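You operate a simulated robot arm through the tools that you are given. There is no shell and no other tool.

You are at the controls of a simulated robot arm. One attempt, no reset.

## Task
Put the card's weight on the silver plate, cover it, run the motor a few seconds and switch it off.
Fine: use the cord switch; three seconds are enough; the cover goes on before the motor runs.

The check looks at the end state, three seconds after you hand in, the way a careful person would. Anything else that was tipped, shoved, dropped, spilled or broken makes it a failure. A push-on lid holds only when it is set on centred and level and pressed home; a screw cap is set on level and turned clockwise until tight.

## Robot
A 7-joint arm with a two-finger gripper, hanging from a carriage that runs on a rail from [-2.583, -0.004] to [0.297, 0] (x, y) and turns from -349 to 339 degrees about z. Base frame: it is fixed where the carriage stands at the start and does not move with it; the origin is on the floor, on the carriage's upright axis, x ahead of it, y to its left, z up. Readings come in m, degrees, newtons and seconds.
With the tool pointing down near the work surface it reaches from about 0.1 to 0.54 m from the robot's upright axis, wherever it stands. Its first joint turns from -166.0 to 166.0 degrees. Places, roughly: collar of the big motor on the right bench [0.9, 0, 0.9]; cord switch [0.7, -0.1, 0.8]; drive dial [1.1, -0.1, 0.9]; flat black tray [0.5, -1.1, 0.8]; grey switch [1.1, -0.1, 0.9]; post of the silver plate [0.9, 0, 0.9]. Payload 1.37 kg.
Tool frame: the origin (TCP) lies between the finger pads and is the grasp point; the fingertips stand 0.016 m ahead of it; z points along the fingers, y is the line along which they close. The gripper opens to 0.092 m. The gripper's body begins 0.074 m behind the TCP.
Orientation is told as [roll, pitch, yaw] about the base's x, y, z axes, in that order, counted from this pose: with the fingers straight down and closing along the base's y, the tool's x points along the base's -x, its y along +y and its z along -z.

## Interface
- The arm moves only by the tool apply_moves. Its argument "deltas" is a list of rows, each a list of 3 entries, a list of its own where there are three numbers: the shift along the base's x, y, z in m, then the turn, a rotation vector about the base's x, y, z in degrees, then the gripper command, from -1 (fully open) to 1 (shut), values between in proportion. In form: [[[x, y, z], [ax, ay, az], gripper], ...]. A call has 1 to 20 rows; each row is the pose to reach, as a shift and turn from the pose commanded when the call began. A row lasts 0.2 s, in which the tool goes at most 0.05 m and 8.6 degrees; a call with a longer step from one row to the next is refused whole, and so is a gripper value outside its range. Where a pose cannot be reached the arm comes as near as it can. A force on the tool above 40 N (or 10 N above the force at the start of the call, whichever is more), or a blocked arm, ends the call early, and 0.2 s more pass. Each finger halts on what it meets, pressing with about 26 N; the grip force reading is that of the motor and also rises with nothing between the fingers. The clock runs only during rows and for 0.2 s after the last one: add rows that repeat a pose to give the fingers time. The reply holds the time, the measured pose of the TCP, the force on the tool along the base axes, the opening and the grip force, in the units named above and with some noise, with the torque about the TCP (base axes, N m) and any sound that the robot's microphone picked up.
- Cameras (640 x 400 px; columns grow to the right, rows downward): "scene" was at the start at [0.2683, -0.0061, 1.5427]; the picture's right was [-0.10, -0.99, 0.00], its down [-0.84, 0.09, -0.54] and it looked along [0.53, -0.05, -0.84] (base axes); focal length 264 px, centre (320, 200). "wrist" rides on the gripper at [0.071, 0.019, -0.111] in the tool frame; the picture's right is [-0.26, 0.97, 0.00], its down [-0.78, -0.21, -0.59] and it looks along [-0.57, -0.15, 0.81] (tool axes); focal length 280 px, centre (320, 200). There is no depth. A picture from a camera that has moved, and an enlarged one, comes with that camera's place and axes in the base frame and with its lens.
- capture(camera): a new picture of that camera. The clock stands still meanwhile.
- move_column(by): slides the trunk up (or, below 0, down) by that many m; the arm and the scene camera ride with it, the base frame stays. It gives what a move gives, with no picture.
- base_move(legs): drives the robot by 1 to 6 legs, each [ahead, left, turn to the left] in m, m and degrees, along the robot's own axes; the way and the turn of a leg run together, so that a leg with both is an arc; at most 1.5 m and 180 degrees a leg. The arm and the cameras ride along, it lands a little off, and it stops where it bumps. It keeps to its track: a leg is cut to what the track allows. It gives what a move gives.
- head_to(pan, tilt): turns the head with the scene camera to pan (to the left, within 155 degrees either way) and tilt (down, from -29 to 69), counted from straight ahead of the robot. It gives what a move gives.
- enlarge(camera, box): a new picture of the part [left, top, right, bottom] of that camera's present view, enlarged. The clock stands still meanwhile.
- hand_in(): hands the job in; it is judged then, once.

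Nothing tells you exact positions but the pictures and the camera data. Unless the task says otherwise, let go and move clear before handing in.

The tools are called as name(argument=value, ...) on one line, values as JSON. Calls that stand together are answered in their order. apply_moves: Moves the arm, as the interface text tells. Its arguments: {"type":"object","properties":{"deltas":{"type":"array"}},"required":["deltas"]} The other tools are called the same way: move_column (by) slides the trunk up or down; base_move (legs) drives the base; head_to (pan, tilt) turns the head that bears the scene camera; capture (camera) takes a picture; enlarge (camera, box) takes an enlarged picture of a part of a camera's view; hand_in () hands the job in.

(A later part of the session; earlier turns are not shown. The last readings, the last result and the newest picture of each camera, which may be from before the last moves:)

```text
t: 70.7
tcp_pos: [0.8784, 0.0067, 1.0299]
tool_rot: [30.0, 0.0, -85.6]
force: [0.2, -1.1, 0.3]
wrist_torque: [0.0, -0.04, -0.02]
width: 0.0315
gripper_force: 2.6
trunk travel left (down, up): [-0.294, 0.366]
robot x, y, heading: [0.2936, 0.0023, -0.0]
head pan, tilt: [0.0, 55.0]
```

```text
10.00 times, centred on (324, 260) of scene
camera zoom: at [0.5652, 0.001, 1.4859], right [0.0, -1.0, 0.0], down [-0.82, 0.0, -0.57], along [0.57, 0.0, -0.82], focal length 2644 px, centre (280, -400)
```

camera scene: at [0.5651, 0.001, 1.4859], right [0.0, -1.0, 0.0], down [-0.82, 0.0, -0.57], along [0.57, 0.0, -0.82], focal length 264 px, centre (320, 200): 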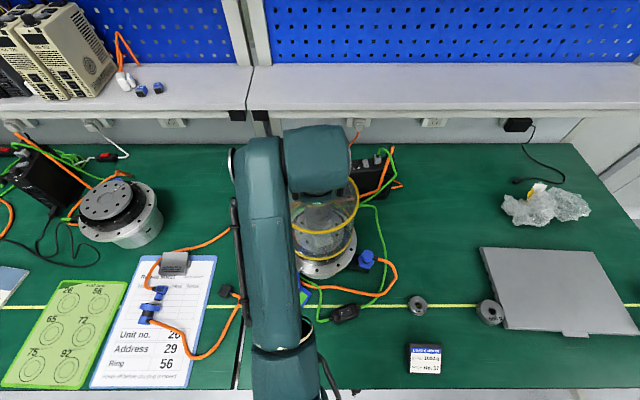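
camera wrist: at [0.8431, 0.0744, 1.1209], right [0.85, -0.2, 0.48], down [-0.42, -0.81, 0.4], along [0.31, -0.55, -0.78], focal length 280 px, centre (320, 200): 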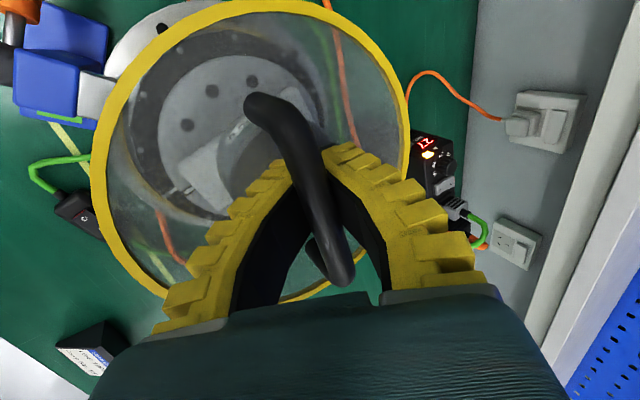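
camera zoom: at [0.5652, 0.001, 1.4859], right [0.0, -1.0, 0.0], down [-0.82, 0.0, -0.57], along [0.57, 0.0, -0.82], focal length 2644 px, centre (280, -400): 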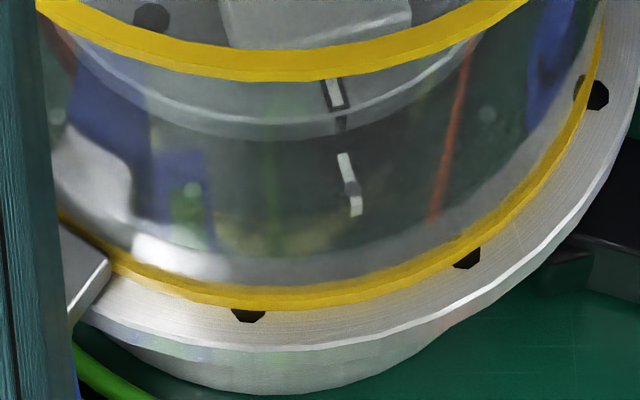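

The fingers are free of the bar. Retracting further along the tool axis.

apply_moves(deltas=[[[-0.005, 0, 0.0087], [0, 0, 0], 0.4], [[-0.01, -0.001, 0.0173], [0, 0, 0], 0.4], [[-0.02, -0.0015, 0.0346], [0, 0, 0], 0.4], [[-0.03, -0.002, 0.052], [0, 0, 0], 0.4], [[-0.04, -0.003, 0.07], [0, 0, 0], 0.4], [[-0.04, -0.003, 0.07], [0, 0, 0], 0.4]])

capture(camera="wrist")

capture(camera="scene")

```text
t: 72.1
tcp_pos: [0.8391, 0.0052, 1.1001]
tool_rot: [30.0, -0.2, -85.7]
force: [-0.5, 0.1, 0.4]
wrist_torque: [0.0, 0.01, -0.02]
width: 0.0313
gripper_force: 3.1
trunk travel left (down, up): [-0.294, 0.366]
robot x, y, heading: [0.2925, -0.0013, -0.2]
head pan, tilt: [0.0, 55.0]
```

```text
taken
camera wrist: at [0.7955, 0.0722, 1.2061], right [0.85, -0.2, 0.48], down [-0.42, -0.81, 0.41], along [0.31, -0.55, -0.78], focal length 280 px, centre (320, 200)
```

wrist: 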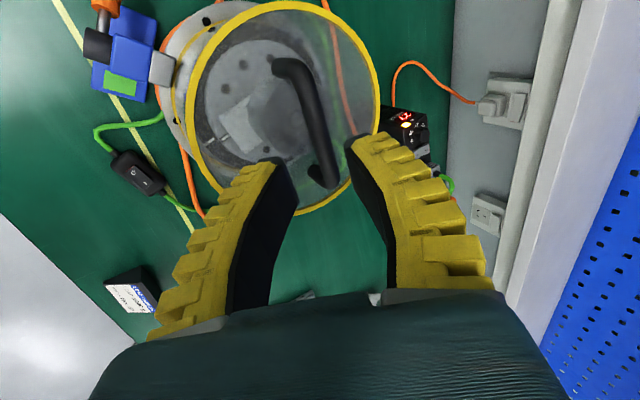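

```text
taken
camera scene: at [0.5652, 0.001, 1.4859], right [0.0, -1.0, 0.0], down [-0.82, 0.0, -0.57], along [0.57, 0.0, -0.82], focal length 264 px, centre (320, 200)
```

scene: 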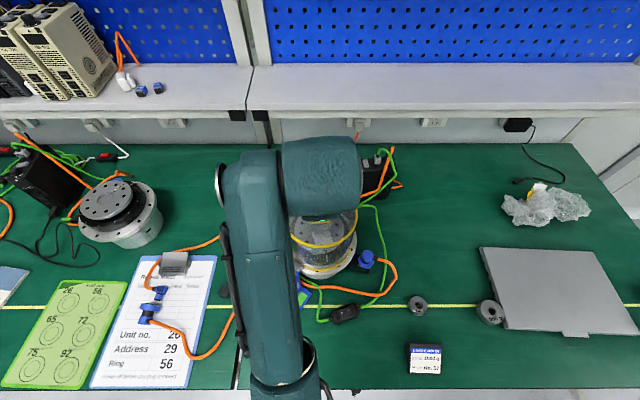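

The cover stays put with the gripper clear. I'll back the arm away from the motor while taking out the tilt, then inspect the seating and the cord switch.

apply_moves(deltas=[[[-0.02, -0.01, 0.01], [-0.58, 7.5, 0], 0.4], [[-0.045, -0.025, 0.012], [-1.15, 15, 0], 0.4], [[-0.07, -0.045, 0.01], [-1.73, 22.5, 0], 0.6], [[-0.095, -0.07, 0], [-2.3, 29.9, 0], 0.8], [[-0.115, -0.1, -0.02], [-2.3, 29.9, 0], 1], [[-0.13, -0.135, -0.04], [-2.3, 29.9, 0], 1], [[-0.13, -0.165, -0.05], [-2.3, 29.9, 0], 1], [[-0.13, -0.165, -0.05], [-2.3, 29.9, 0], 1]])

capture(camera="scene")

enlarge(camera="scene", box=[260, 180, 400, 330])

capture(camera="wrist")

```text
t: 73.9
tcp_pos: [0.7151, -0.1628, 1.0464]
tool_rot: [0.1, -0.1, -85.6]
force: [-0.2, 0.1, 0.7]
wrist_torque: [0.02, -0.02, 0.01]
width: 0.0
gripper_force: 25.7
out of reach, approached as far as the arm can: row 4, 5, 6, 7, 8
trunk travel left (down, up): [-0.294, 0.366]
robot x, y, heading: [0.2964, 0.0041, -0.3]
head pan, tilt: [0.0, 55.0]
```

```text
taken
camera scene: at [0.5652, 0.001, 1.4859], right [0.0, -1.0, 0.0], down [-0.82, 0.0, -0.57], along [0.57, 0.0, -0.82], focal length 264 px, centre (320, 200)
```

scene: 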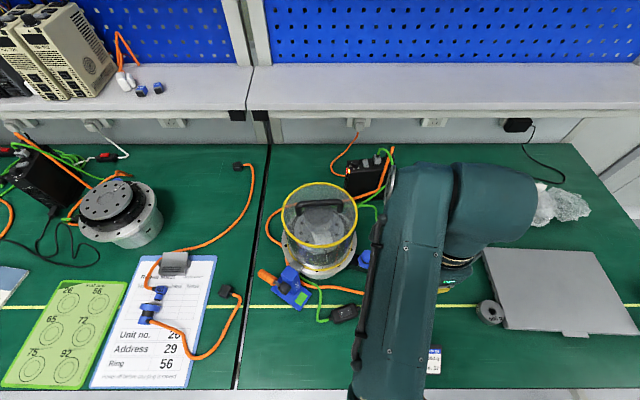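

```text
2.67 times, centred on (330, 255) of scene
camera zoom: at [0.5652, 0.001, 1.4859], right [0.0, -1.0, 0.0], down [-0.82, 0.0, -0.57], along [0.57, 0.0, -0.82], focal length 705 px, centre (293, 53)
```

zoom: 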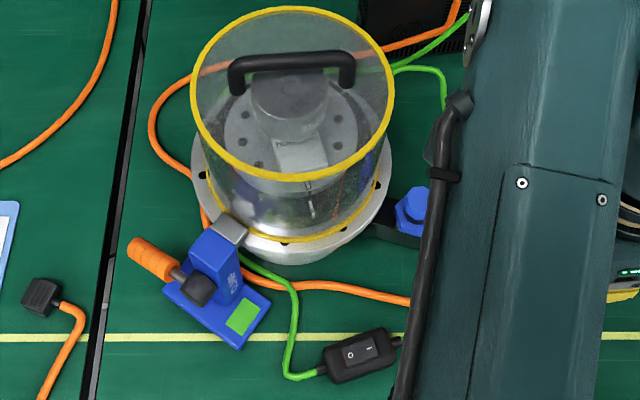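

```text
taken
camera wrist: at [0.7289, -0.0913, 1.157], right [0.98, -0.19, 0.0], down [-0.15, -0.79, 0.59], along [-0.11, -0.58, -0.81], focal length 280 px, centre (320, 200)
```

wrist: 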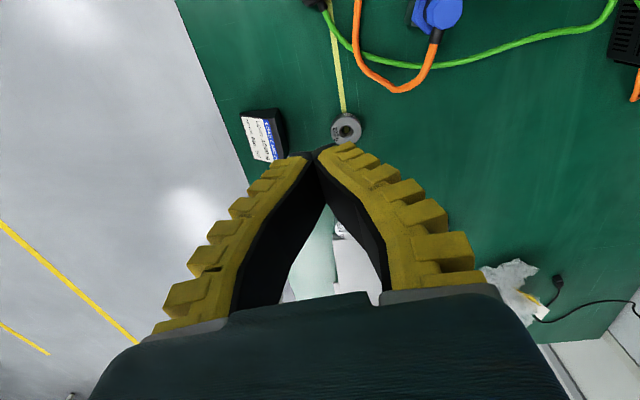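

The cover is on and the whole ring is visible. I'll zoom in to check it is level and centred, and that it clears the clamp pad.

enlarge(camera="scene", box=[275, 175, 371, 285])

enlarge(camera="scene", box=[276, 235, 324, 285])

enlarge(camera="scene", box=[320, 235, 368, 285])

enlarge(camera="scene", box=[325, 298, 365, 326])

```text
3.64 times, centred on (323, 230) of scene
camera zoom: at [0.5652, 0.001, 1.4859], right [0.0, -1.0, 0.0], down [-0.82, 0.0, -0.57], along [0.57, 0.0, -0.82], focal length 962 px, centre (309, 91)
```

zoom: 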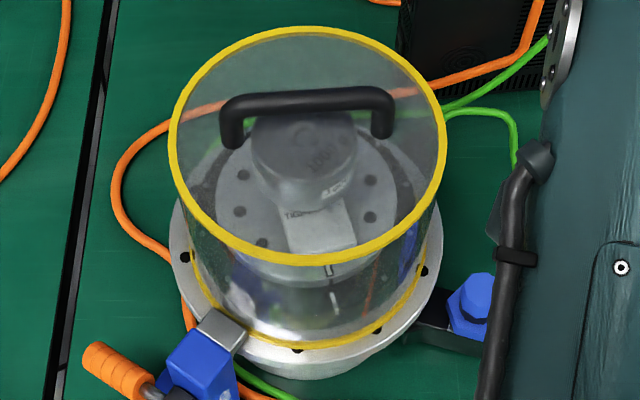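

```text
8.00 times, centred on (300, 260) of scene
camera zoom: at [0.5652, 0.001, 1.4859], right [0.0, -1.0, 0.0], down [-0.82, 0.0, -0.57], along [0.57, 0.0, -0.82], focal length 2115 px, centre (480, -280)
```

zoom: 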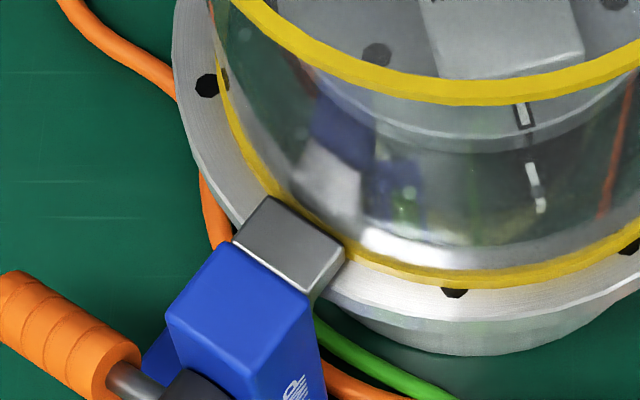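

```text
8.00 times, centred on (344, 260) of scene
camera zoom: at [0.5652, 0.001, 1.4859], right [0.0, -1.0, 0.0], down [-0.82, 0.0, -0.57], along [0.57, 0.0, -0.82], focal length 2115 px, centre (128, -280)
```

zoom: 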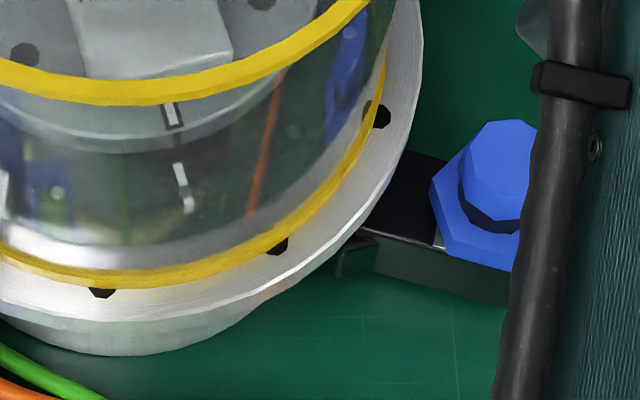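

```text
14.29 times, centred on (345, 312) of scene
camera zoom: at [0.5652, 0.001, 1.4859], right [0.0, -1.0, 0.0], down [-0.82, 0.0, -0.57], along [0.57, 0.0, -0.82], focal length 3777 px, centre (-37, -1400)
```

zoom: 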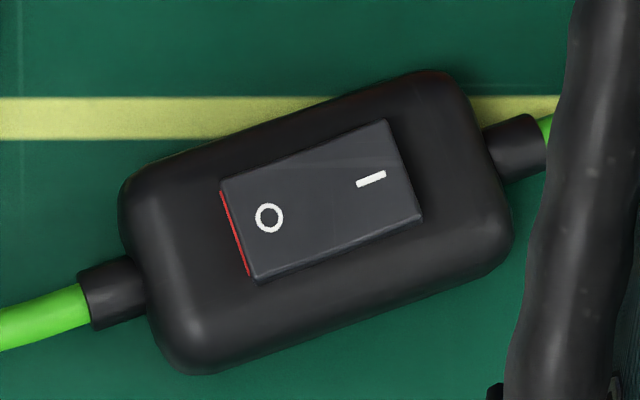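

The cover sits level on the flange, around the collar and just clear of the clamp pad. To be sure it is pressed home, I'll push straight down on the handle's middle with closed fingers.

apply_moves(deltas=[[[0.01, 0.01, 0.03], [0, 0, 0], 1], [[0.03, 0.03, 0.054], [0, 0, 0], 1], [[0.06, 0.06, 0.058], [0, 0, 0], 1], [[0.09, 0.09, 0.058], [0, 0, 0], 1], [[0.12, 0.12, 0.058], [0, 0, 0], 1], [[0.15, 0.15, 0.058], [0, 0, 0], 1], [[0.165, 0.165, 0.058], [0, 0, 0], 1], [[0.165, 0.165, 0.058], [0, 0, 0], 1]])

capture(camera="wrist")

capture(camera="scene")

```text
t: 75.7
tcp_pos: [0.8799, 0.004, 1.1051]
tool_rot: [0.1, -0.1, -85.6]
force: [-0.4, 0.5, -0.6]
wrist_torque: [-0.02, 0.0, -0.01]
width: 0.0004
gripper_force: 25.6
out of reach, approached as far as the arm can: row 1, 2, 3
trunk travel left (down, up): [-0.294, 0.366]
robot x, y, heading: [0.2925, 0.0034, 0.3]
head pan, tilt: [0.0, 55.0]
```

```text
taken
camera wrist: at [0.8944, 0.0744, 1.2157], right [0.98, -0.19, 0.0], down [-0.15, -0.79, 0.59], along [-0.11, -0.58, -0.81], focal length 280 px, centre (320, 200)
```

wrist: 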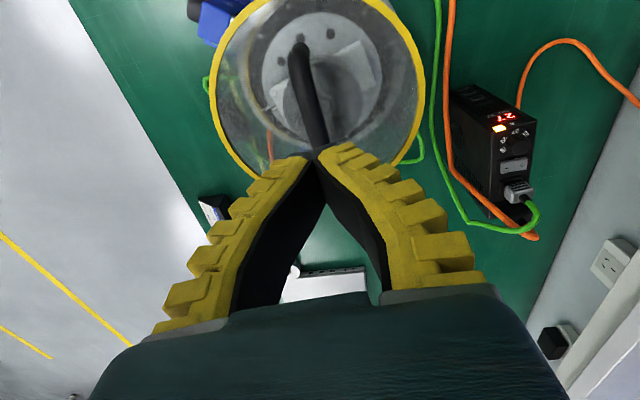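

```text
taken
camera scene: at [0.5652, 0.0011, 1.4859], right [0.0, -1.0, 0.0], down [-0.82, 0.0, -0.57], along [0.57, 0.0, -0.82], focal length 264 px, centre (320, 200)
```

scene: 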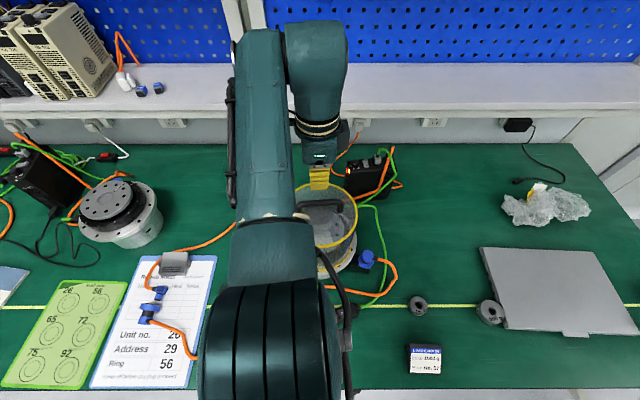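

The bar is directly under the fingertips. Descending to contact and pressing gently.

apply_moves(deltas=[[[-0.001, 0, -0.02], [0, 0, 0], 1], [[-0.001, 0, -0.04], [0, 0, 0], 1], [[-0.001, 0, -0.05], [0, 0, 0], 1], [[-0.001, 0, -0.055], [0, 0, 0], 1], [[-0.001, 0, -0.058], [0, 0, 0], 1], [[-0.001, 0, -0.06], [0, 0, 0], 1]])

```text
t: 77.1
tcp_pos: [0.8794, 0.0024, 1.0475]
tool_rot: [0.2, -0.1, -85.7]
force: [-5.7, 1.1, 11.3]
wrist_torque: [0.09, 0.09, -0.04]
width: 0.0
gripper_force: 26.2
trunk travel left (down, up): [-0.294, 0.366]
robot x, y, heading: [0.2926, -0.0032, 0.1]
head pan, tilt: [0.0, 55.0]
```

11 N of downward press reached with firm contact. I'll check the ring on the flange.

enlarge(camera="scene", box=[320, 235, 368, 285])

enlarge(camera="scene", box=[300, 175, 370, 285])

```text
8.00 times, centred on (344, 260) of scene
camera zoom: at [0.5652, 0.001, 1.4862], right [0.0, -1.0, 0.0], down [-0.82, 0.0, -0.57], along [0.57, 0.0, -0.82], focal length 2115 px, centre (128, -280)
```

zoom: 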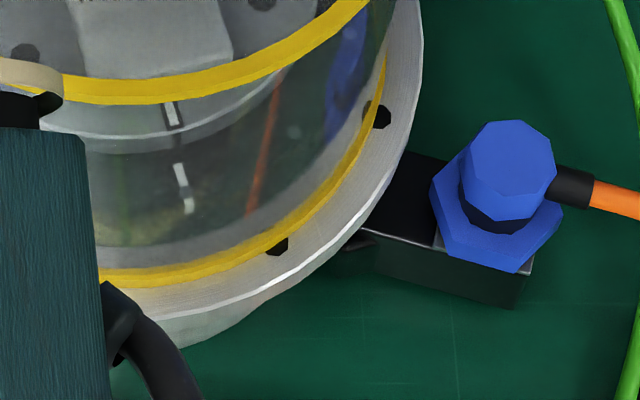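

```text
3.64 times, centred on (335, 230) of scene
camera zoom: at [0.5652, 0.001, 1.4862], right [0.0, -1.0, 0.0], down [-0.82, 0.0, -0.57], along [0.57, 0.0, -0.82], focal length 962 px, centre (266, 91)
```

zoom: 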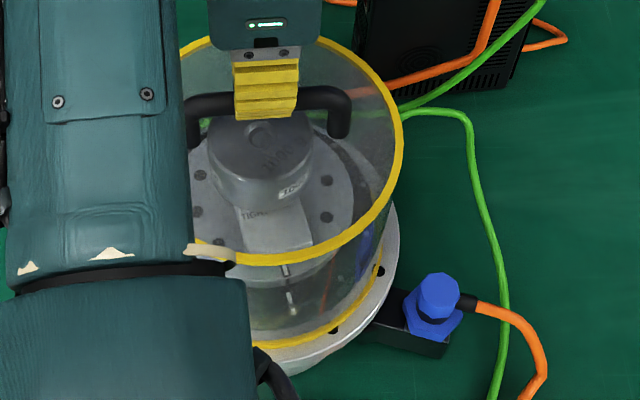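

The cover doesn't move under the press, so it is home and level. I'm raising and moving to a point above the cord switch, turning so the narrow side of the closed tips lies along the rocker.

apply_moves(deltas=[[[0, 0, 0.04], [0, 0, 0], 1], [[-0.01, -0.005, 0.055], [0, 0, 8], 1], [[-0.03, -0.012, 0.055], [0, 0, 16], 1], [[-0.05, -0.02, 0.055], [0, 0, 24], 1], [[-0.07, -0.027, 0.055], [0, 0, 32], 1], [[-0.09, -0.034, 0.05], [0, 0, 40], 1], [[-0.11, -0.041, 0.04], [0, 0, 48], 1], [[-0.125, -0.048, 0.02], [0, 0, 56], 1], [[-0.14, -0.055, -0.01], [0, 0, 64], 1], [[-0.15, -0.06, -0.04], [0, 0, 72], 1], [[-0.16, -0.063, -0.07], [0, 0, 80], 1], [[-0.163, -0.0635, -0.1], [0, 0, 88], 1], [[-0.163, -0.0635, -0.1], [0, 0, 96], 1], [[-0.163, -0.0635, -0.1], [0, 0, 103.6], 1], [[-0.163, -0.0635, -0.1], [0, 0, 103.6], 1]])

capture(camera="wrist")

capture(camera="scene")

```text
t: 80.3
tcp_pos: [0.7155, -0.0602, 0.9439]
tool_rot: [0.0, 0.0, 18.1]
force: [0.5, -0.1, -0.2]
wrist_torque: [0.0, 0.0, 0.02]
width: 0.0
gripper_force: 26.0
out of reach, approached as far as the arm can: row 6, 7
trunk travel left (down, up): [-0.294, 0.366]
robot x, y, heading: [0.2922, -0.0007, -0.1]
head pan, tilt: [0.0, 55.0]
```

```text
taken
camera wrist: at [0.6429, -0.0657, 1.0548], right [-0.05, 1.0, 0.0], down [0.81, 0.04, 0.59], along [0.59, 0.03, -0.81], focal length 280 px, centre (320, 200)
```

wrist: 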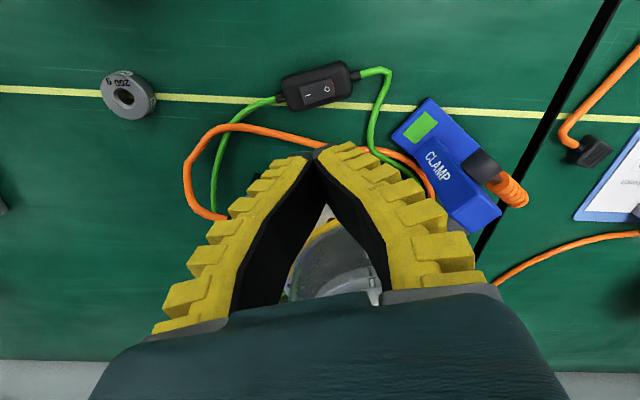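

```text
taken
camera scene: at [0.5652, 0.001, 1.4859], right [0.0, -1.0, 0.0], down [-0.82, 0.0, -0.57], along [0.57, 0.0, -0.82], focal length 264 px, centre (320, 200)
```

scene: 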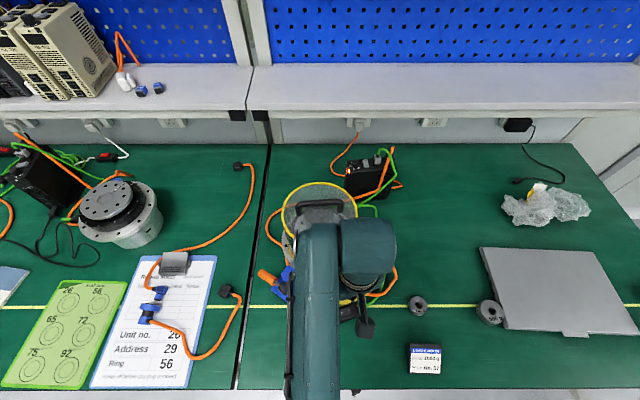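

enlarge(camera="wrist", box=[270, 55, 370, 120])

enlarge(camera="wrist", box=[230, 40, 410, 220])

```text
6.15 times, centred on (320, 88) of wrist
camera zoom: at [0.6429, -0.0657, 1.0548], right [-0.05, 1.0, 0.0], down [0.81, 0.04, 0.59], along [0.59, 0.03, -0.81], focal length 1726 px, centre (320, 892)
```

zoom: 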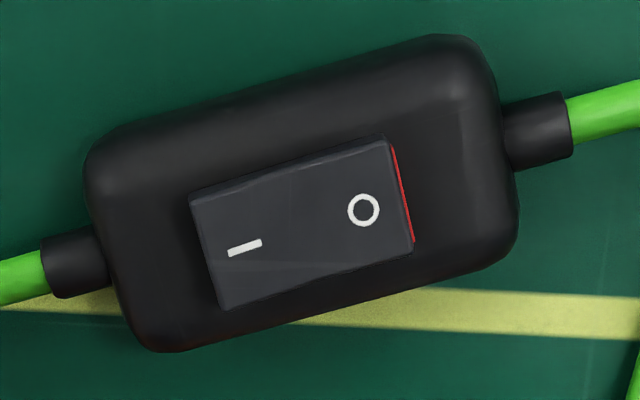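

```text
2.22 times, centred on (320, 130) of wrist
camera zoom: at [0.6429, -0.0657, 1.0548], right [-0.05, 1.0, 0.0], down [0.81, 0.04, 0.59], along [0.59, 0.03, -0.81], focal length 623 px, centre (320, 356)
```

zoom: 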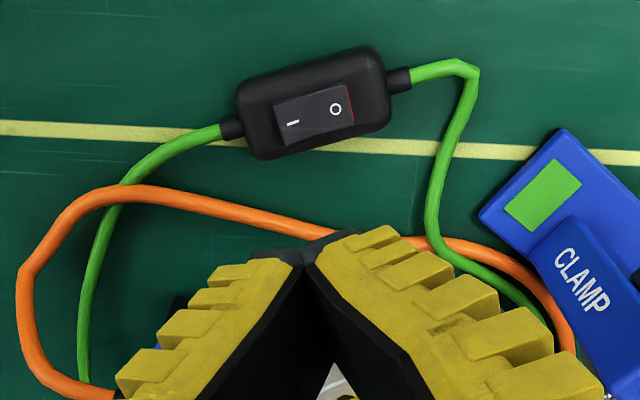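

The rocker shows a red strip at its O end, so I need to know which end is down before pressing. I'll tilt the wrist for a low side view of the switch.

apply_moves(deltas=[[[-0.02, 0, 0], [0, -7, 0], 1], [[-0.04, 0, 0], [0, -14, 0], 1], [[-0.06, 0, -0.01], [0, -21, 0], 1], [[-0.08, 0, -0.03], [0, -28, 0], 1], [[-0.095, 0, -0.05], [0, -35, 0], 1], [[-0.095, 0, -0.07], [0, -40, 0], 1], [[-0.095, 0, -0.07], [0, -40, 0], 1]])

capture(camera="wrist")

```text
t: 81.9
tcp_pos: [0.6222, -0.0606, 0.8743]
tool_rot: [-14.6, -37.8, 23.1]
force: [0.1, -0.1, 0.0]
wrist_torque: [0.01, -0.02, 0.01]
width: 0.0
gripper_force: 25.8
trunk travel left (down, up): [-0.294, 0.366]
robot x, y, heading: [0.294, -0.0025, -0.1]
head pan, tilt: [0.0, 55.0]
```

```text
taken
camera wrist: at [0.4945, -0.0655, 0.9117], right [-0.04, 1.0, -0.03], down [0.24, 0.04, 0.97], along [0.97, 0.03, -0.24], focal length 280 px, centre (320, 200)
```

wrist: 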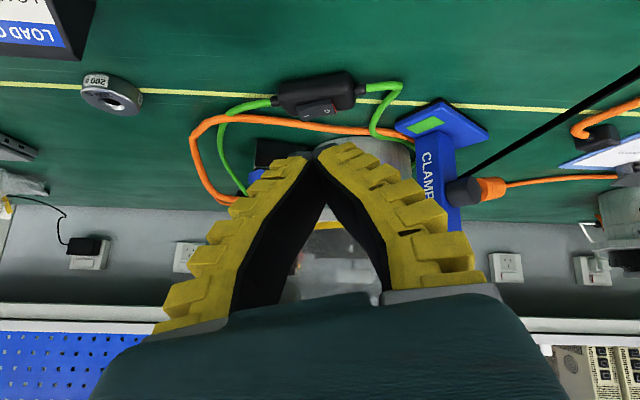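

enlarge(camera="wrist", box=[260, 55, 380, 130])

enlarge(camera="wrist", box=[290, 85, 346, 120])

```text
5.33 times, centred on (320, 92) of wrist
camera zoom: at [0.4945, -0.0655, 0.9117], right [-0.04, 1.0, -0.03], down [0.24, 0.04, 0.97], along [0.97, 0.03, -0.24], focal length 1495 px, centre (320, 773)
```

zoom: 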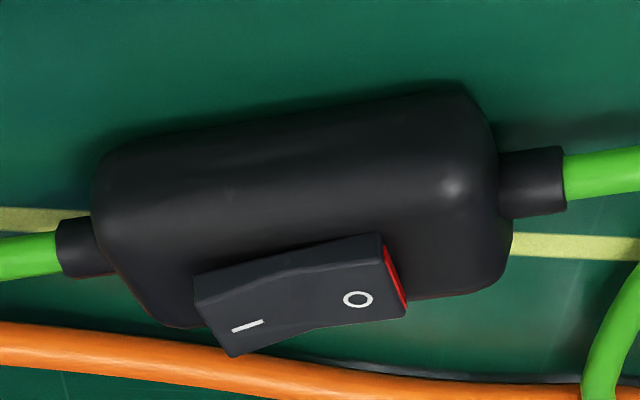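

```text
11.43 times, centred on (318, 102) of wrist
camera zoom: at [0.4945, -0.0655, 0.9117], right [-0.04, 1.0, -0.03], down [0.24, 0.04, 0.97], along [0.97, 0.03, -0.24], focal length 3204 px, centre (343, 1314)
```

zoom: 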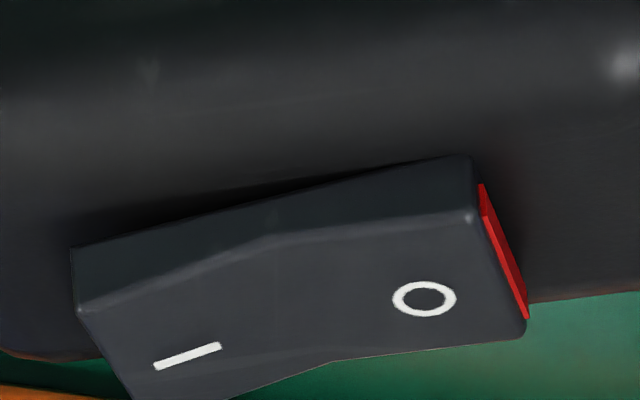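

Side-view triangulation puts the I end about 2.5 mm higher than the O end, so the switch is off. The I mark is at about (0.720, -0.073, 0.779). I'll return to tool-down right above the I end.

apply_moves(deltas=[[[0.02, -0.003, 0.01], [0, 8, 0], 1], [[0.04, -0.006, 0.01], [0, 16, 0], 1], [[0.06, -0.009, 0.01], [0, 24, 0], 1], [[0.08, -0.012, 0], [0, 32, 0], 1], [[0.0986, -0.013, -0.014], [0, 40, 0], 1], [[0.0986, -0.013, -0.024], [0, 40, 0], 1], [[0.0986, -0.013, -0.024], [0, 40, 0], 1]])

capture(camera="wrist")

enlarge(camera="wrist", box=[260, 100, 380, 200])

```text
t: 83.5
tcp_pos: [0.7198, -0.0753, 0.8503]
tool_rot: [0.0, -0.1, 18.0]
force: [-0.5, -0.3, 0.4]
wrist_torque: [0.01, -0.02, 0.01]
width: 0.0
gripper_force: 26.7
trunk travel left (down, up): [-0.294, 0.366]
robot x, y, heading: [0.295, 0.0005, -0.1]
head pan, tilt: [0.0, 55.0]
```

```text
taken
camera wrist: at [0.6473, -0.0789, 0.9616], right [-0.05, 1.0, 0.0], down [0.81, 0.04, 0.59], along [0.59, 0.03, -0.81], focal length 280 px, centre (320, 200)
```

wrist: 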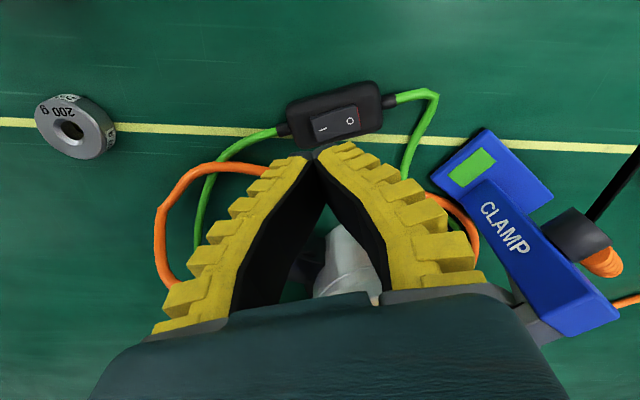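

```text
4.00 times, centred on (320, 150) of wrist
camera zoom: at [0.6473, -0.0789, 0.9616], right [-0.05, 1.0, 0.0], down [0.81, 0.04, 0.59], along [0.59, 0.03, -0.81], focal length 1122 px, centre (320, 400)
```

zoom: 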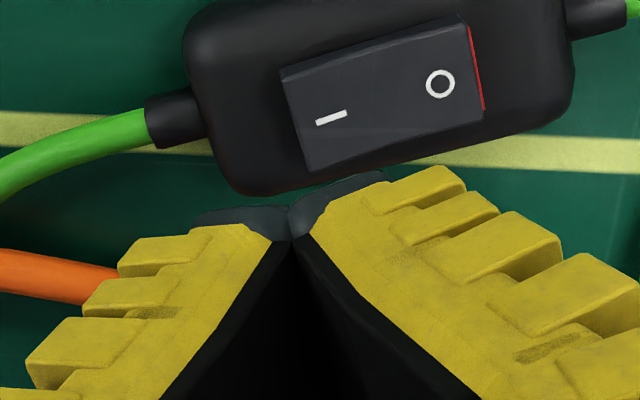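

The tool axis lands 2 mm outside the I mark, which is right for pressing that end. Descending close to the rocker.

apply_moves(deltas=[[[0.0004, -0.001, -0.02], [0, 0, 0], 1], [[0.0004, -0.001, -0.04], [0, 0, 0], 1], [[0.0004, -0.001, -0.05], [0, 0, 0], 1], [[0.0004, -0.001, -0.05], [0, 0, 0], 1]])

enlarge(camera="wrist", box=[240, 80, 400, 240])

enlarge(camera="scene", box=[300, 270, 400, 340])

```text
t: 84.5
tcp_pos: [0.7199, -0.0745, 0.801]
tool_rot: [-0.1, -0.1, 18.0]
force: [0.3, 0.3, -0.7]
wrist_torque: [0.05, 0.02, 0.01]
width: 0.0
gripper_force: 25.5
trunk travel left (down, up): [-0.294, 0.366]
robot x, y, heading: [0.2945, -0.0034, -0.1]
head pan, tilt: [0.0, 55.0]
```

```text
2.50 times, centred on (320, 160) of wrist
camera zoom: at [0.6476, -0.0796, 0.9119], right [-0.05, 1.0, 0.0], down [0.81, 0.04, 0.59], along [0.59, 0.03, -0.81], focal length 701 px, centre (320, 300)
```

zoom: 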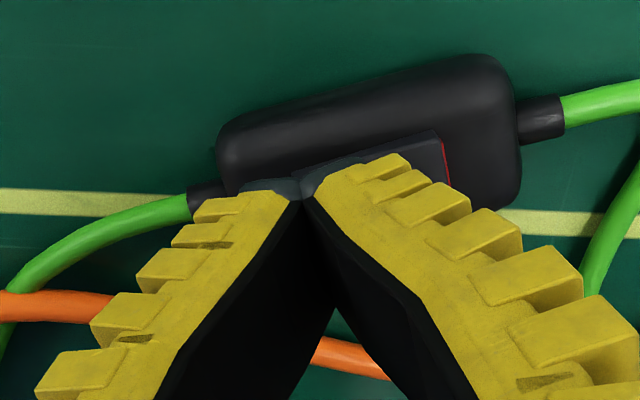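

```text
5.71 times, centred on (350, 305) of scene
camera zoom: at [0.5652, 0.001, 1.4859], right [0.0, -1.0, 0.0], down [-0.82, 0.0, -0.57], along [0.57, 0.0, -0.82], focal length 1511 px, centre (149, -400)
```

zoom: 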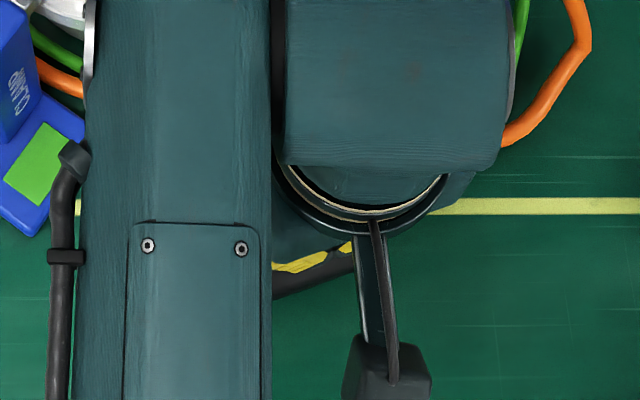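

Tip just above the I end. Pressing in small steps, listening for the motor.

apply_moves(deltas=[[[0, 0, -0.004], [0, 0, 0], 1], [[0, 0, -0.007], [0, 0, 0], 1], [[0, 0, -0.007], [0, 0, 0], 1]])

```text
t: 85.3
tcp_pos: [0.7206, -0.0739, 0.7937]
tool_rot: [0.0, -0.1, 18.0]
force: [0.5, 0.0, 0.1]
wrist_torque: [-0.03, 0.0, -0.01]
width: 0.0
gripper_force: 25.7
trunk travel left (down, up): [-0.294, 0.366]
robot x, y, heading: [0.2952, 0.0008, -0.2]
head pan, tilt: [0.0, 55.0]
```

apply_moves(deltas=[[[0, 0, -0.002], [0, 0, 0], 1], [[0, 0, -0.004], [0, 0, 0], 1], [[0, 0, -0.004], [0, 0, 0], 1]])

enlarge(camera="wrist", box=[240, 80, 400, 240])

```text
t: 86.1
tcp_pos: [0.7199, -0.0761, 0.7909]
tool_rot: [0.1, -0.1, 18.0]
force: [-1.5, 0.1, 5.9]
wrist_torque: [0.05, 0.05, -0.02]
width: 0.0002
gripper_force: 26.1
trunk travel left (down, up): [-0.294, 0.366]
robot x, y, heading: [0.2957, 0.0048, -0.3]
head pan, tilt: [0.0, 55.0]
```

```text
2.50 times, centred on (320, 160) of wrist
camera zoom: at [0.6477, -0.08, 0.9011], right [-0.05, 1.0, 0.0], down [0.81, 0.04, 0.59], along [0.59, 0.03, -0.81], focal length 701 px, centre (320, 300)
```

zoom: 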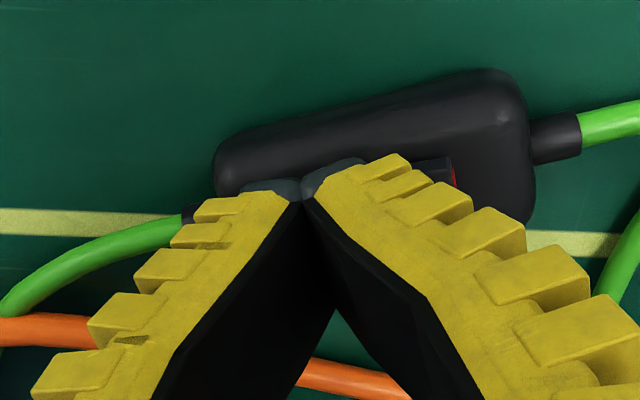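

Contact with about 6 N. Pressing a bit further until it clicks over.

apply_moves(deltas=[[[0, 0, -0.002], [0, 0, 0], 1], [[0, 0, -0.003], [0, 0, 0], 1]])

```text
t: 86.7
tcp_pos: [0.72, -0.0757, 0.7884]
tool_rot: [-0.1, -0.2, 18.0]
force: [-6.7, 0.0, 22.6]
wrist_torque: [0.18, 0.15, 0.06]
width: 0.0001
gripper_force: 25.6
trunk travel left (down, up): [-0.294, 0.366]
robot x, y, heading: [0.298, -0.0007, -0.2]
head pan, tilt: [0.0, 55.0]
```

22 N and no motor sound yet. I'll look before pressing further.

enlarge(camera="wrist", box=[240, 80, 400, 240])

enlarge(camera="scene", box=[275, 175, 371, 285])

```text
2.50 times, centred on (320, 160) of wrist
camera zoom: at [0.6478, -0.08, 0.8989], right [-0.05, 1.0, 0.0], down [0.8, 0.04, 0.59], along [0.59, 0.03, -0.81], focal length 701 px, centre (320, 300)
```

zoom: 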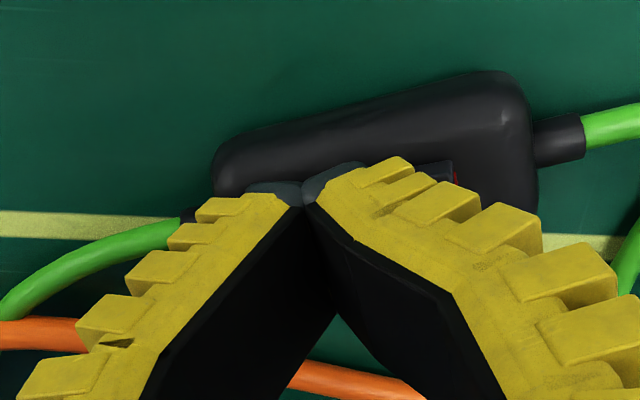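

```text
3.64 times, centred on (323, 230) of scene
camera zoom: at [0.5652, 0.001, 1.4862], right [0.0, -1.0, 0.0], down [-0.82, 0.0, -0.57], along [0.57, 0.0, -0.82], focal length 962 px, centre (309, 91)
```

zoom: 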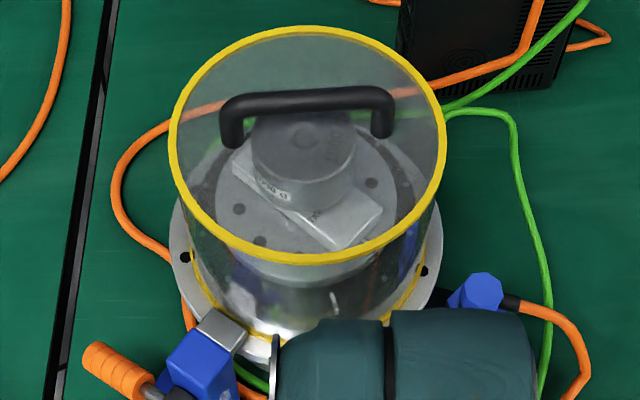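

The plate under the cover has turned, so the motor is running. I'll lift off the rocker and move toward the O end, verifying the rotation on the way.

apply_moves(deltas=[[[0, 0, 0.015], [0, 0, 0], 1], [[0, 0, 0.035], [0, 0, 0], 1], [[-0.003, 0.01, 0.05], [0, 0, 0], 1], [[-0.008, 0.0235, 0.05], [0, 0, 0], 1], [[-0.008, 0.0235, 0.05], [0, 0, 0], 1]])

enlarge(camera="scene", box=[275, 175, 371, 285])

enlarge(camera="wrist", box=[240, 80, 400, 240])

```text
t: 87.9
tcp_pos: [0.7115, -0.0521, 0.8366]
tool_rot: [0.0, 0.0, 18.0]
force: [-0.5, 0.8, -0.6]
wrist_torque: [-0.03, -0.01, 0.0]
width: 0.0
gripper_force: 25.8
trunk travel left (down, up): [-0.294, 0.366]
robot x, y, heading: [0.2934, 0.0018, -0.1]
head pan, tilt: [0.0, 55.0]
```

```text
3.64 times, centred on (323, 230) of scene
camera zoom: at [0.5652, 0.0011, 1.4859], right [0.0, -1.0, 0.0], down [-0.82, 0.0, -0.57], along [0.57, 0.0, -0.82], focal length 962 px, centre (309, 91)
```

zoom: 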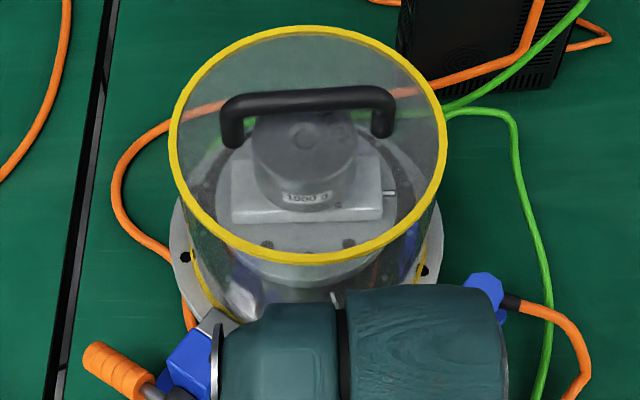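

```text
2.50 times, centred on (320, 160) of wrist
camera zoom: at [0.639, -0.0561, 0.9478], right [-0.05, 1.0, 0.0], down [0.81, 0.04, 0.59], along [0.59, 0.03, -0.81], focal length 701 px, centre (320, 300)
```

zoom: 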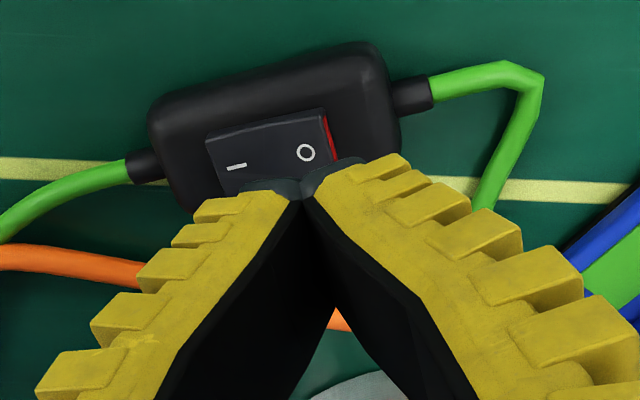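

The motor is turning (the bar keeps rotating) and the rocker is on I. I'll hold briefly so it runs past three seconds, then descend over the O end.

apply_moves(deltas=[[[0, 0, 0], [0, 0, 0], 1], [[0, 0, 0], [0, 0, 0], 1], [[0, 0, 0], [0, 0, 0], 1], [[0, 0, -0.02], [0, 0, 0], 1], [[0, 0, -0.037], [0, 0, 0], 1], [[0, 0, -0.037], [0, 0, 0], 1]])

enlarge(camera="scene", box=[275, 175, 371, 285])

enlarge(camera="wrist", box=[240, 80, 400, 240])

```text
t: 89.3
tcp_pos: [0.7123, -0.0521, 0.7996]
tool_rot: [0.2, -0.1, 18.0]
force: [-0.2, -0.1, -1.1]
wrist_torque: [-0.02, 0.0, 0.03]
width: 0.0
gripper_force: 26.3
trunk travel left (down, up): [-0.294, 0.366]
robot x, y, heading: [0.2927, -0.001, 0.0]
head pan, tilt: [0.0, 55.0]
```

```text
3.64 times, centred on (323, 230) of scene
camera zoom: at [0.5652, 0.001, 1.4859], right [0.0, -1.0, 0.0], down [-0.82, 0.0, -0.57], along [0.57, 0.0, -0.82], focal length 962 px, centre (309, 91)
```

zoom: 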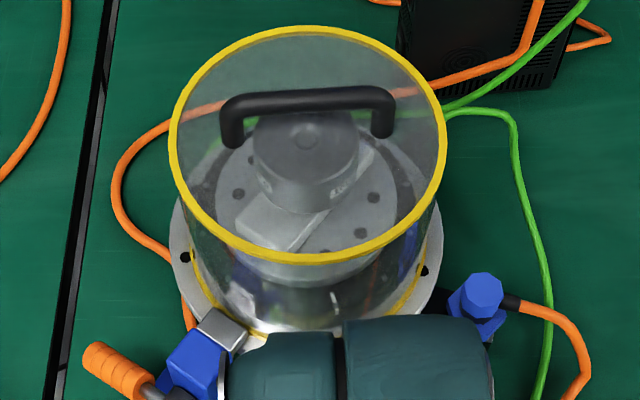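

```text
2.50 times, centred on (320, 160) of wrist
camera zoom: at [0.6396, -0.0563, 0.9106], right [-0.05, 1.0, 0.0], down [0.81, 0.04, 0.59], along [0.59, 0.03, -0.81], focal length 701 px, centre (320, 300)
```

zoom: 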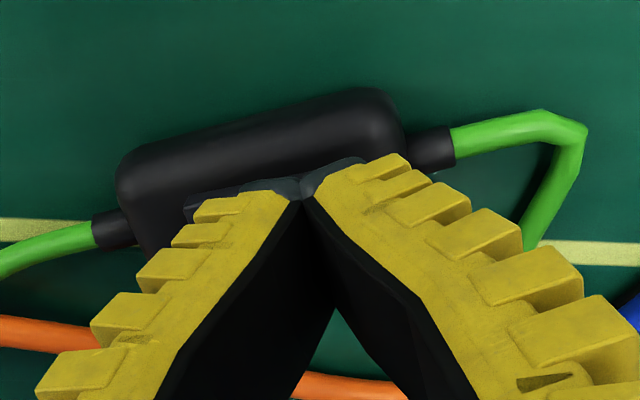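

It has run about 3 s with the cover steady. Pressing the O end now.

apply_moves(deltas=[[[0, 0, -0.005], [0, 0, 0], 1], [[0, 0, -0.008], [0, 0, 0], 1], [[0, 0, -0.01], [0, 0, 0], 1], [[0, 0, -0.0115], [0, 0, 0], 1]])

enlarge(camera="scene", box=[275, 175, 371, 285])

```text
t: 90.3
tcp_pos: [0.7127, -0.0535, 0.7897]
tool_rot: [-0.1, -0.2, 18.0]
force: [-4.7, 0.3, 14.9]
wrist_torque: [-0.12, 0.02, -0.03]
width: 0.0
gripper_force: 25.6
trunk travel left (down, up): [-0.294, 0.366]
robot x, y, heading: [0.2951, -0.001, -0.1]
head pan, tilt: [0.0, 55.0]
```

```text
3.64 times, centred on (323, 230) of scene
camera zoom: at [0.5651, 0.001, 1.4862], right [0.0, -1.0, 0.0], down [-0.82, 0.0, -0.57], along [0.57, 0.0, -0.82], focal length 962 px, centre (309, 91)
```

zoom: 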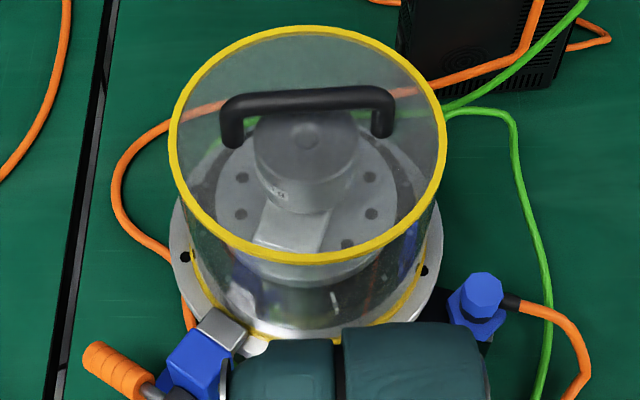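

15 N on the O end. I'll press slightly more to be sure, then lift and compare the plate's position.

apply_moves(deltas=[[[0, 0, -0.001], [0, 0, 0], 1], [[0, 0, -0.0015], [0, 0, 0], 1]])

enlarge(camera="scene", box=[275, 175, 371, 285])

apply_moves(deltas=[[[0, 0, 0.01], [0, 0, 0], 1], [[0, 0, 0.03], [0, 0, 0], 1], [[0, 0, 0.055], [0, 0, 0], 1], [[0, 0, 0.055], [0, 0, 0], 1]])

enlarge(camera="scene", box=[275, 175, 371, 285])

enlarge(camera="wrist", box=[240, 80, 400, 240])

```text
t: 90.9
tcp_pos: [0.7131, -0.052, 0.7885]
tool_rot: [0.0, -0.2, 18.0]
force: [-6.2, -0.1, 23.0]
wrist_torque: [-0.2, 0.03, -0.06]
width: 0.0
gripper_force: 25.7
trunk travel left (down, up): [-0.294, 0.366]
robot x, y, heading: [0.2965, 0.0016, -0.3]
head pan, tilt: [0.0, 55.0]
```

```text
3.64 times, centred on (323, 230) of scene
camera zoom: at [0.5653, 0.001, 1.4861], right [0.0, -1.0, 0.0], down [-0.82, 0.0, -0.57], along [0.57, 0.0, -0.82], focal length 962 px, centre (309, 91)
```

zoom: 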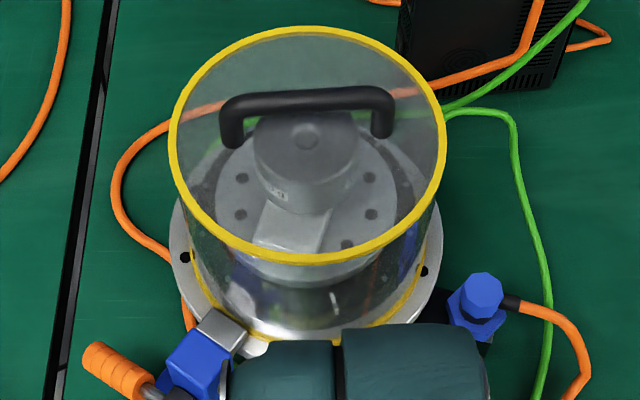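

```text
t: 91.9
tcp_pos: [0.7121, -0.0521, 0.8418]
tool_rot: [0.0, 0.0, 18.0]
force: [0.8, 0.0, 0.0]
wrist_torque: [0.02, -0.01, -0.02]
width: 0.0001
gripper_force: 26.0
trunk travel left (down, up): [-0.294, 0.366]
robot x, y, heading: [0.2961, 0.0021, -0.5]
head pan, tilt: [0.0, 55.0]
```

```text
3.64 times, centred on (323, 230) of scene
camera zoom: at [0.5652, 0.001, 1.4859], right [0.0, -1.0, 0.0], down [-0.82, 0.0, -0.57], along [0.57, 0.0, -0.82], focal length 962 px, centre (309, 91)
```

zoom: 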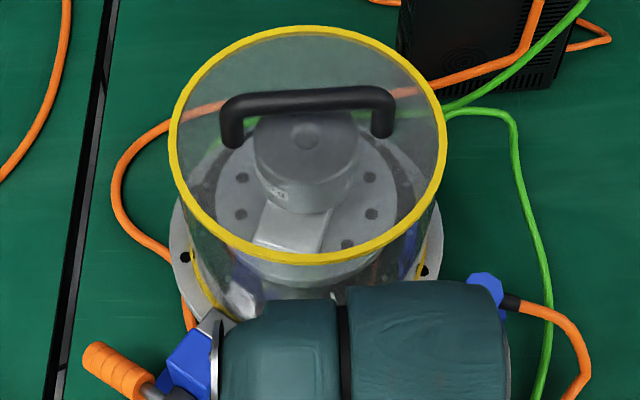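

```text
2.50 times, centred on (320, 160) of wrist
camera zoom: at [0.6389, -0.0566, 0.9519], right [-0.05, 1.0, 0.0], down [0.81, 0.04, 0.59], along [0.59, 0.03, -0.81], focal length 701 px, centre (320, 300)
```

zoom: 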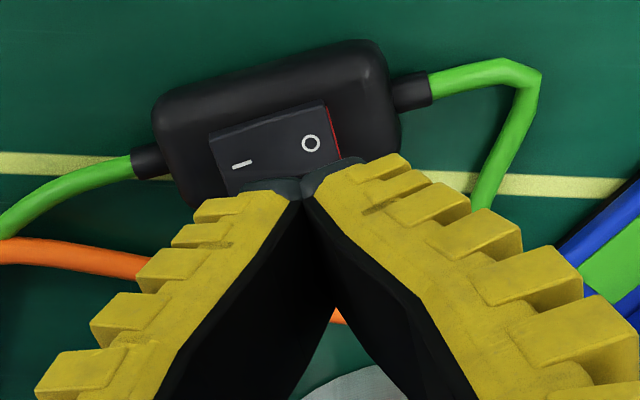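

The plate has stopped and stayed still through the last two looks, so the motor is off with the rocker on O. I'm raising the arm clear for a final inspection.

apply_moves(deltas=[[[-0.01, 0, 0.04], [0, 0, 0], 1], [[-0.03, 0, 0.075], [0, 0, 0], 1], [[-0.07, 0.0, 0.09], [0, 0, 0], 1], [[-0.11, 0.0, 0.09], [0, 0, 0], 0.5], [[-0.14, 0, 0.09], [0, 0, 0], 0], [[-0.14, 0, 0.09], [0, 0, 0], 0]])

capture(camera="scene")

enlarge(camera="scene", box=[255, 170, 395, 330])

capture(camera="wrist")

```text
t: 93.3
tcp_pos: [0.5718, -0.0512, 0.932]
tool_rot: [0.0, -0.1, 18.0]
force: [-0.2, -0.3, -0.4]
wrist_torque: [-0.01, 0.0, 0.02]
width: 0.0494
gripper_force: 2.3
trunk travel left (down, up): [-0.294, 0.366]
robot x, y, heading: [0.297, -0.0027, -0.2]
head pan, tilt: [0.0, 55.0]
```

```text
taken
camera scene: at [0.5652, 0.001, 1.4859], right [0.0, -1.0, 0.0], down [-0.82, 0.0, -0.57], along [0.57, 0.0, -0.82], focal length 264 px, centre (320, 200)
```

scene: 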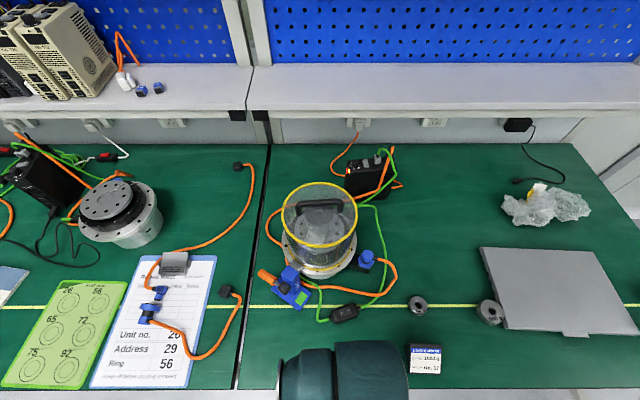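

```text
2.50 times, centred on (325, 250) of scene
camera zoom: at [0.5652, 0.001, 1.4859], right [0.0, -1.0, 0.0], down [-0.82, 0.0, -0.57], along [0.57, 0.0, -0.82], focal length 661 px, centre (308, 75)
```

zoom: 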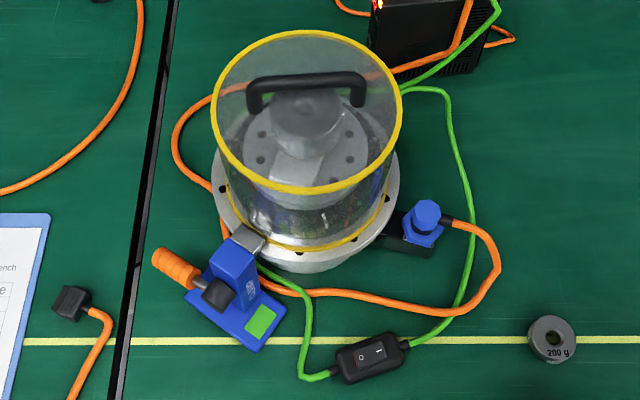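

```text
taken
camera wrist: at [0.4979, -0.056, 1.0424], right [-0.05, 1.0, 0.0], down [0.81, 0.04, 0.59], along [0.59, 0.03, -0.81], focal length 280 px, centre (320, 200)
```

wrist: 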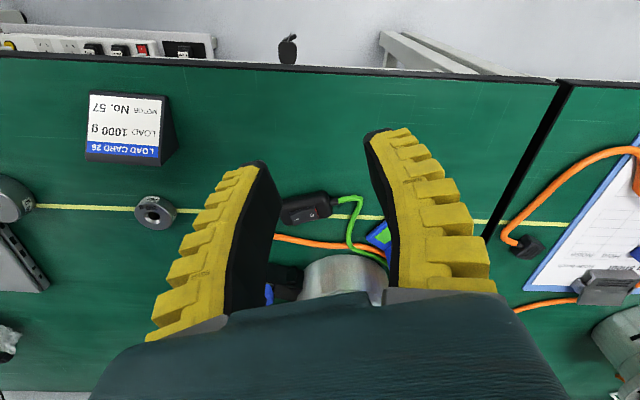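

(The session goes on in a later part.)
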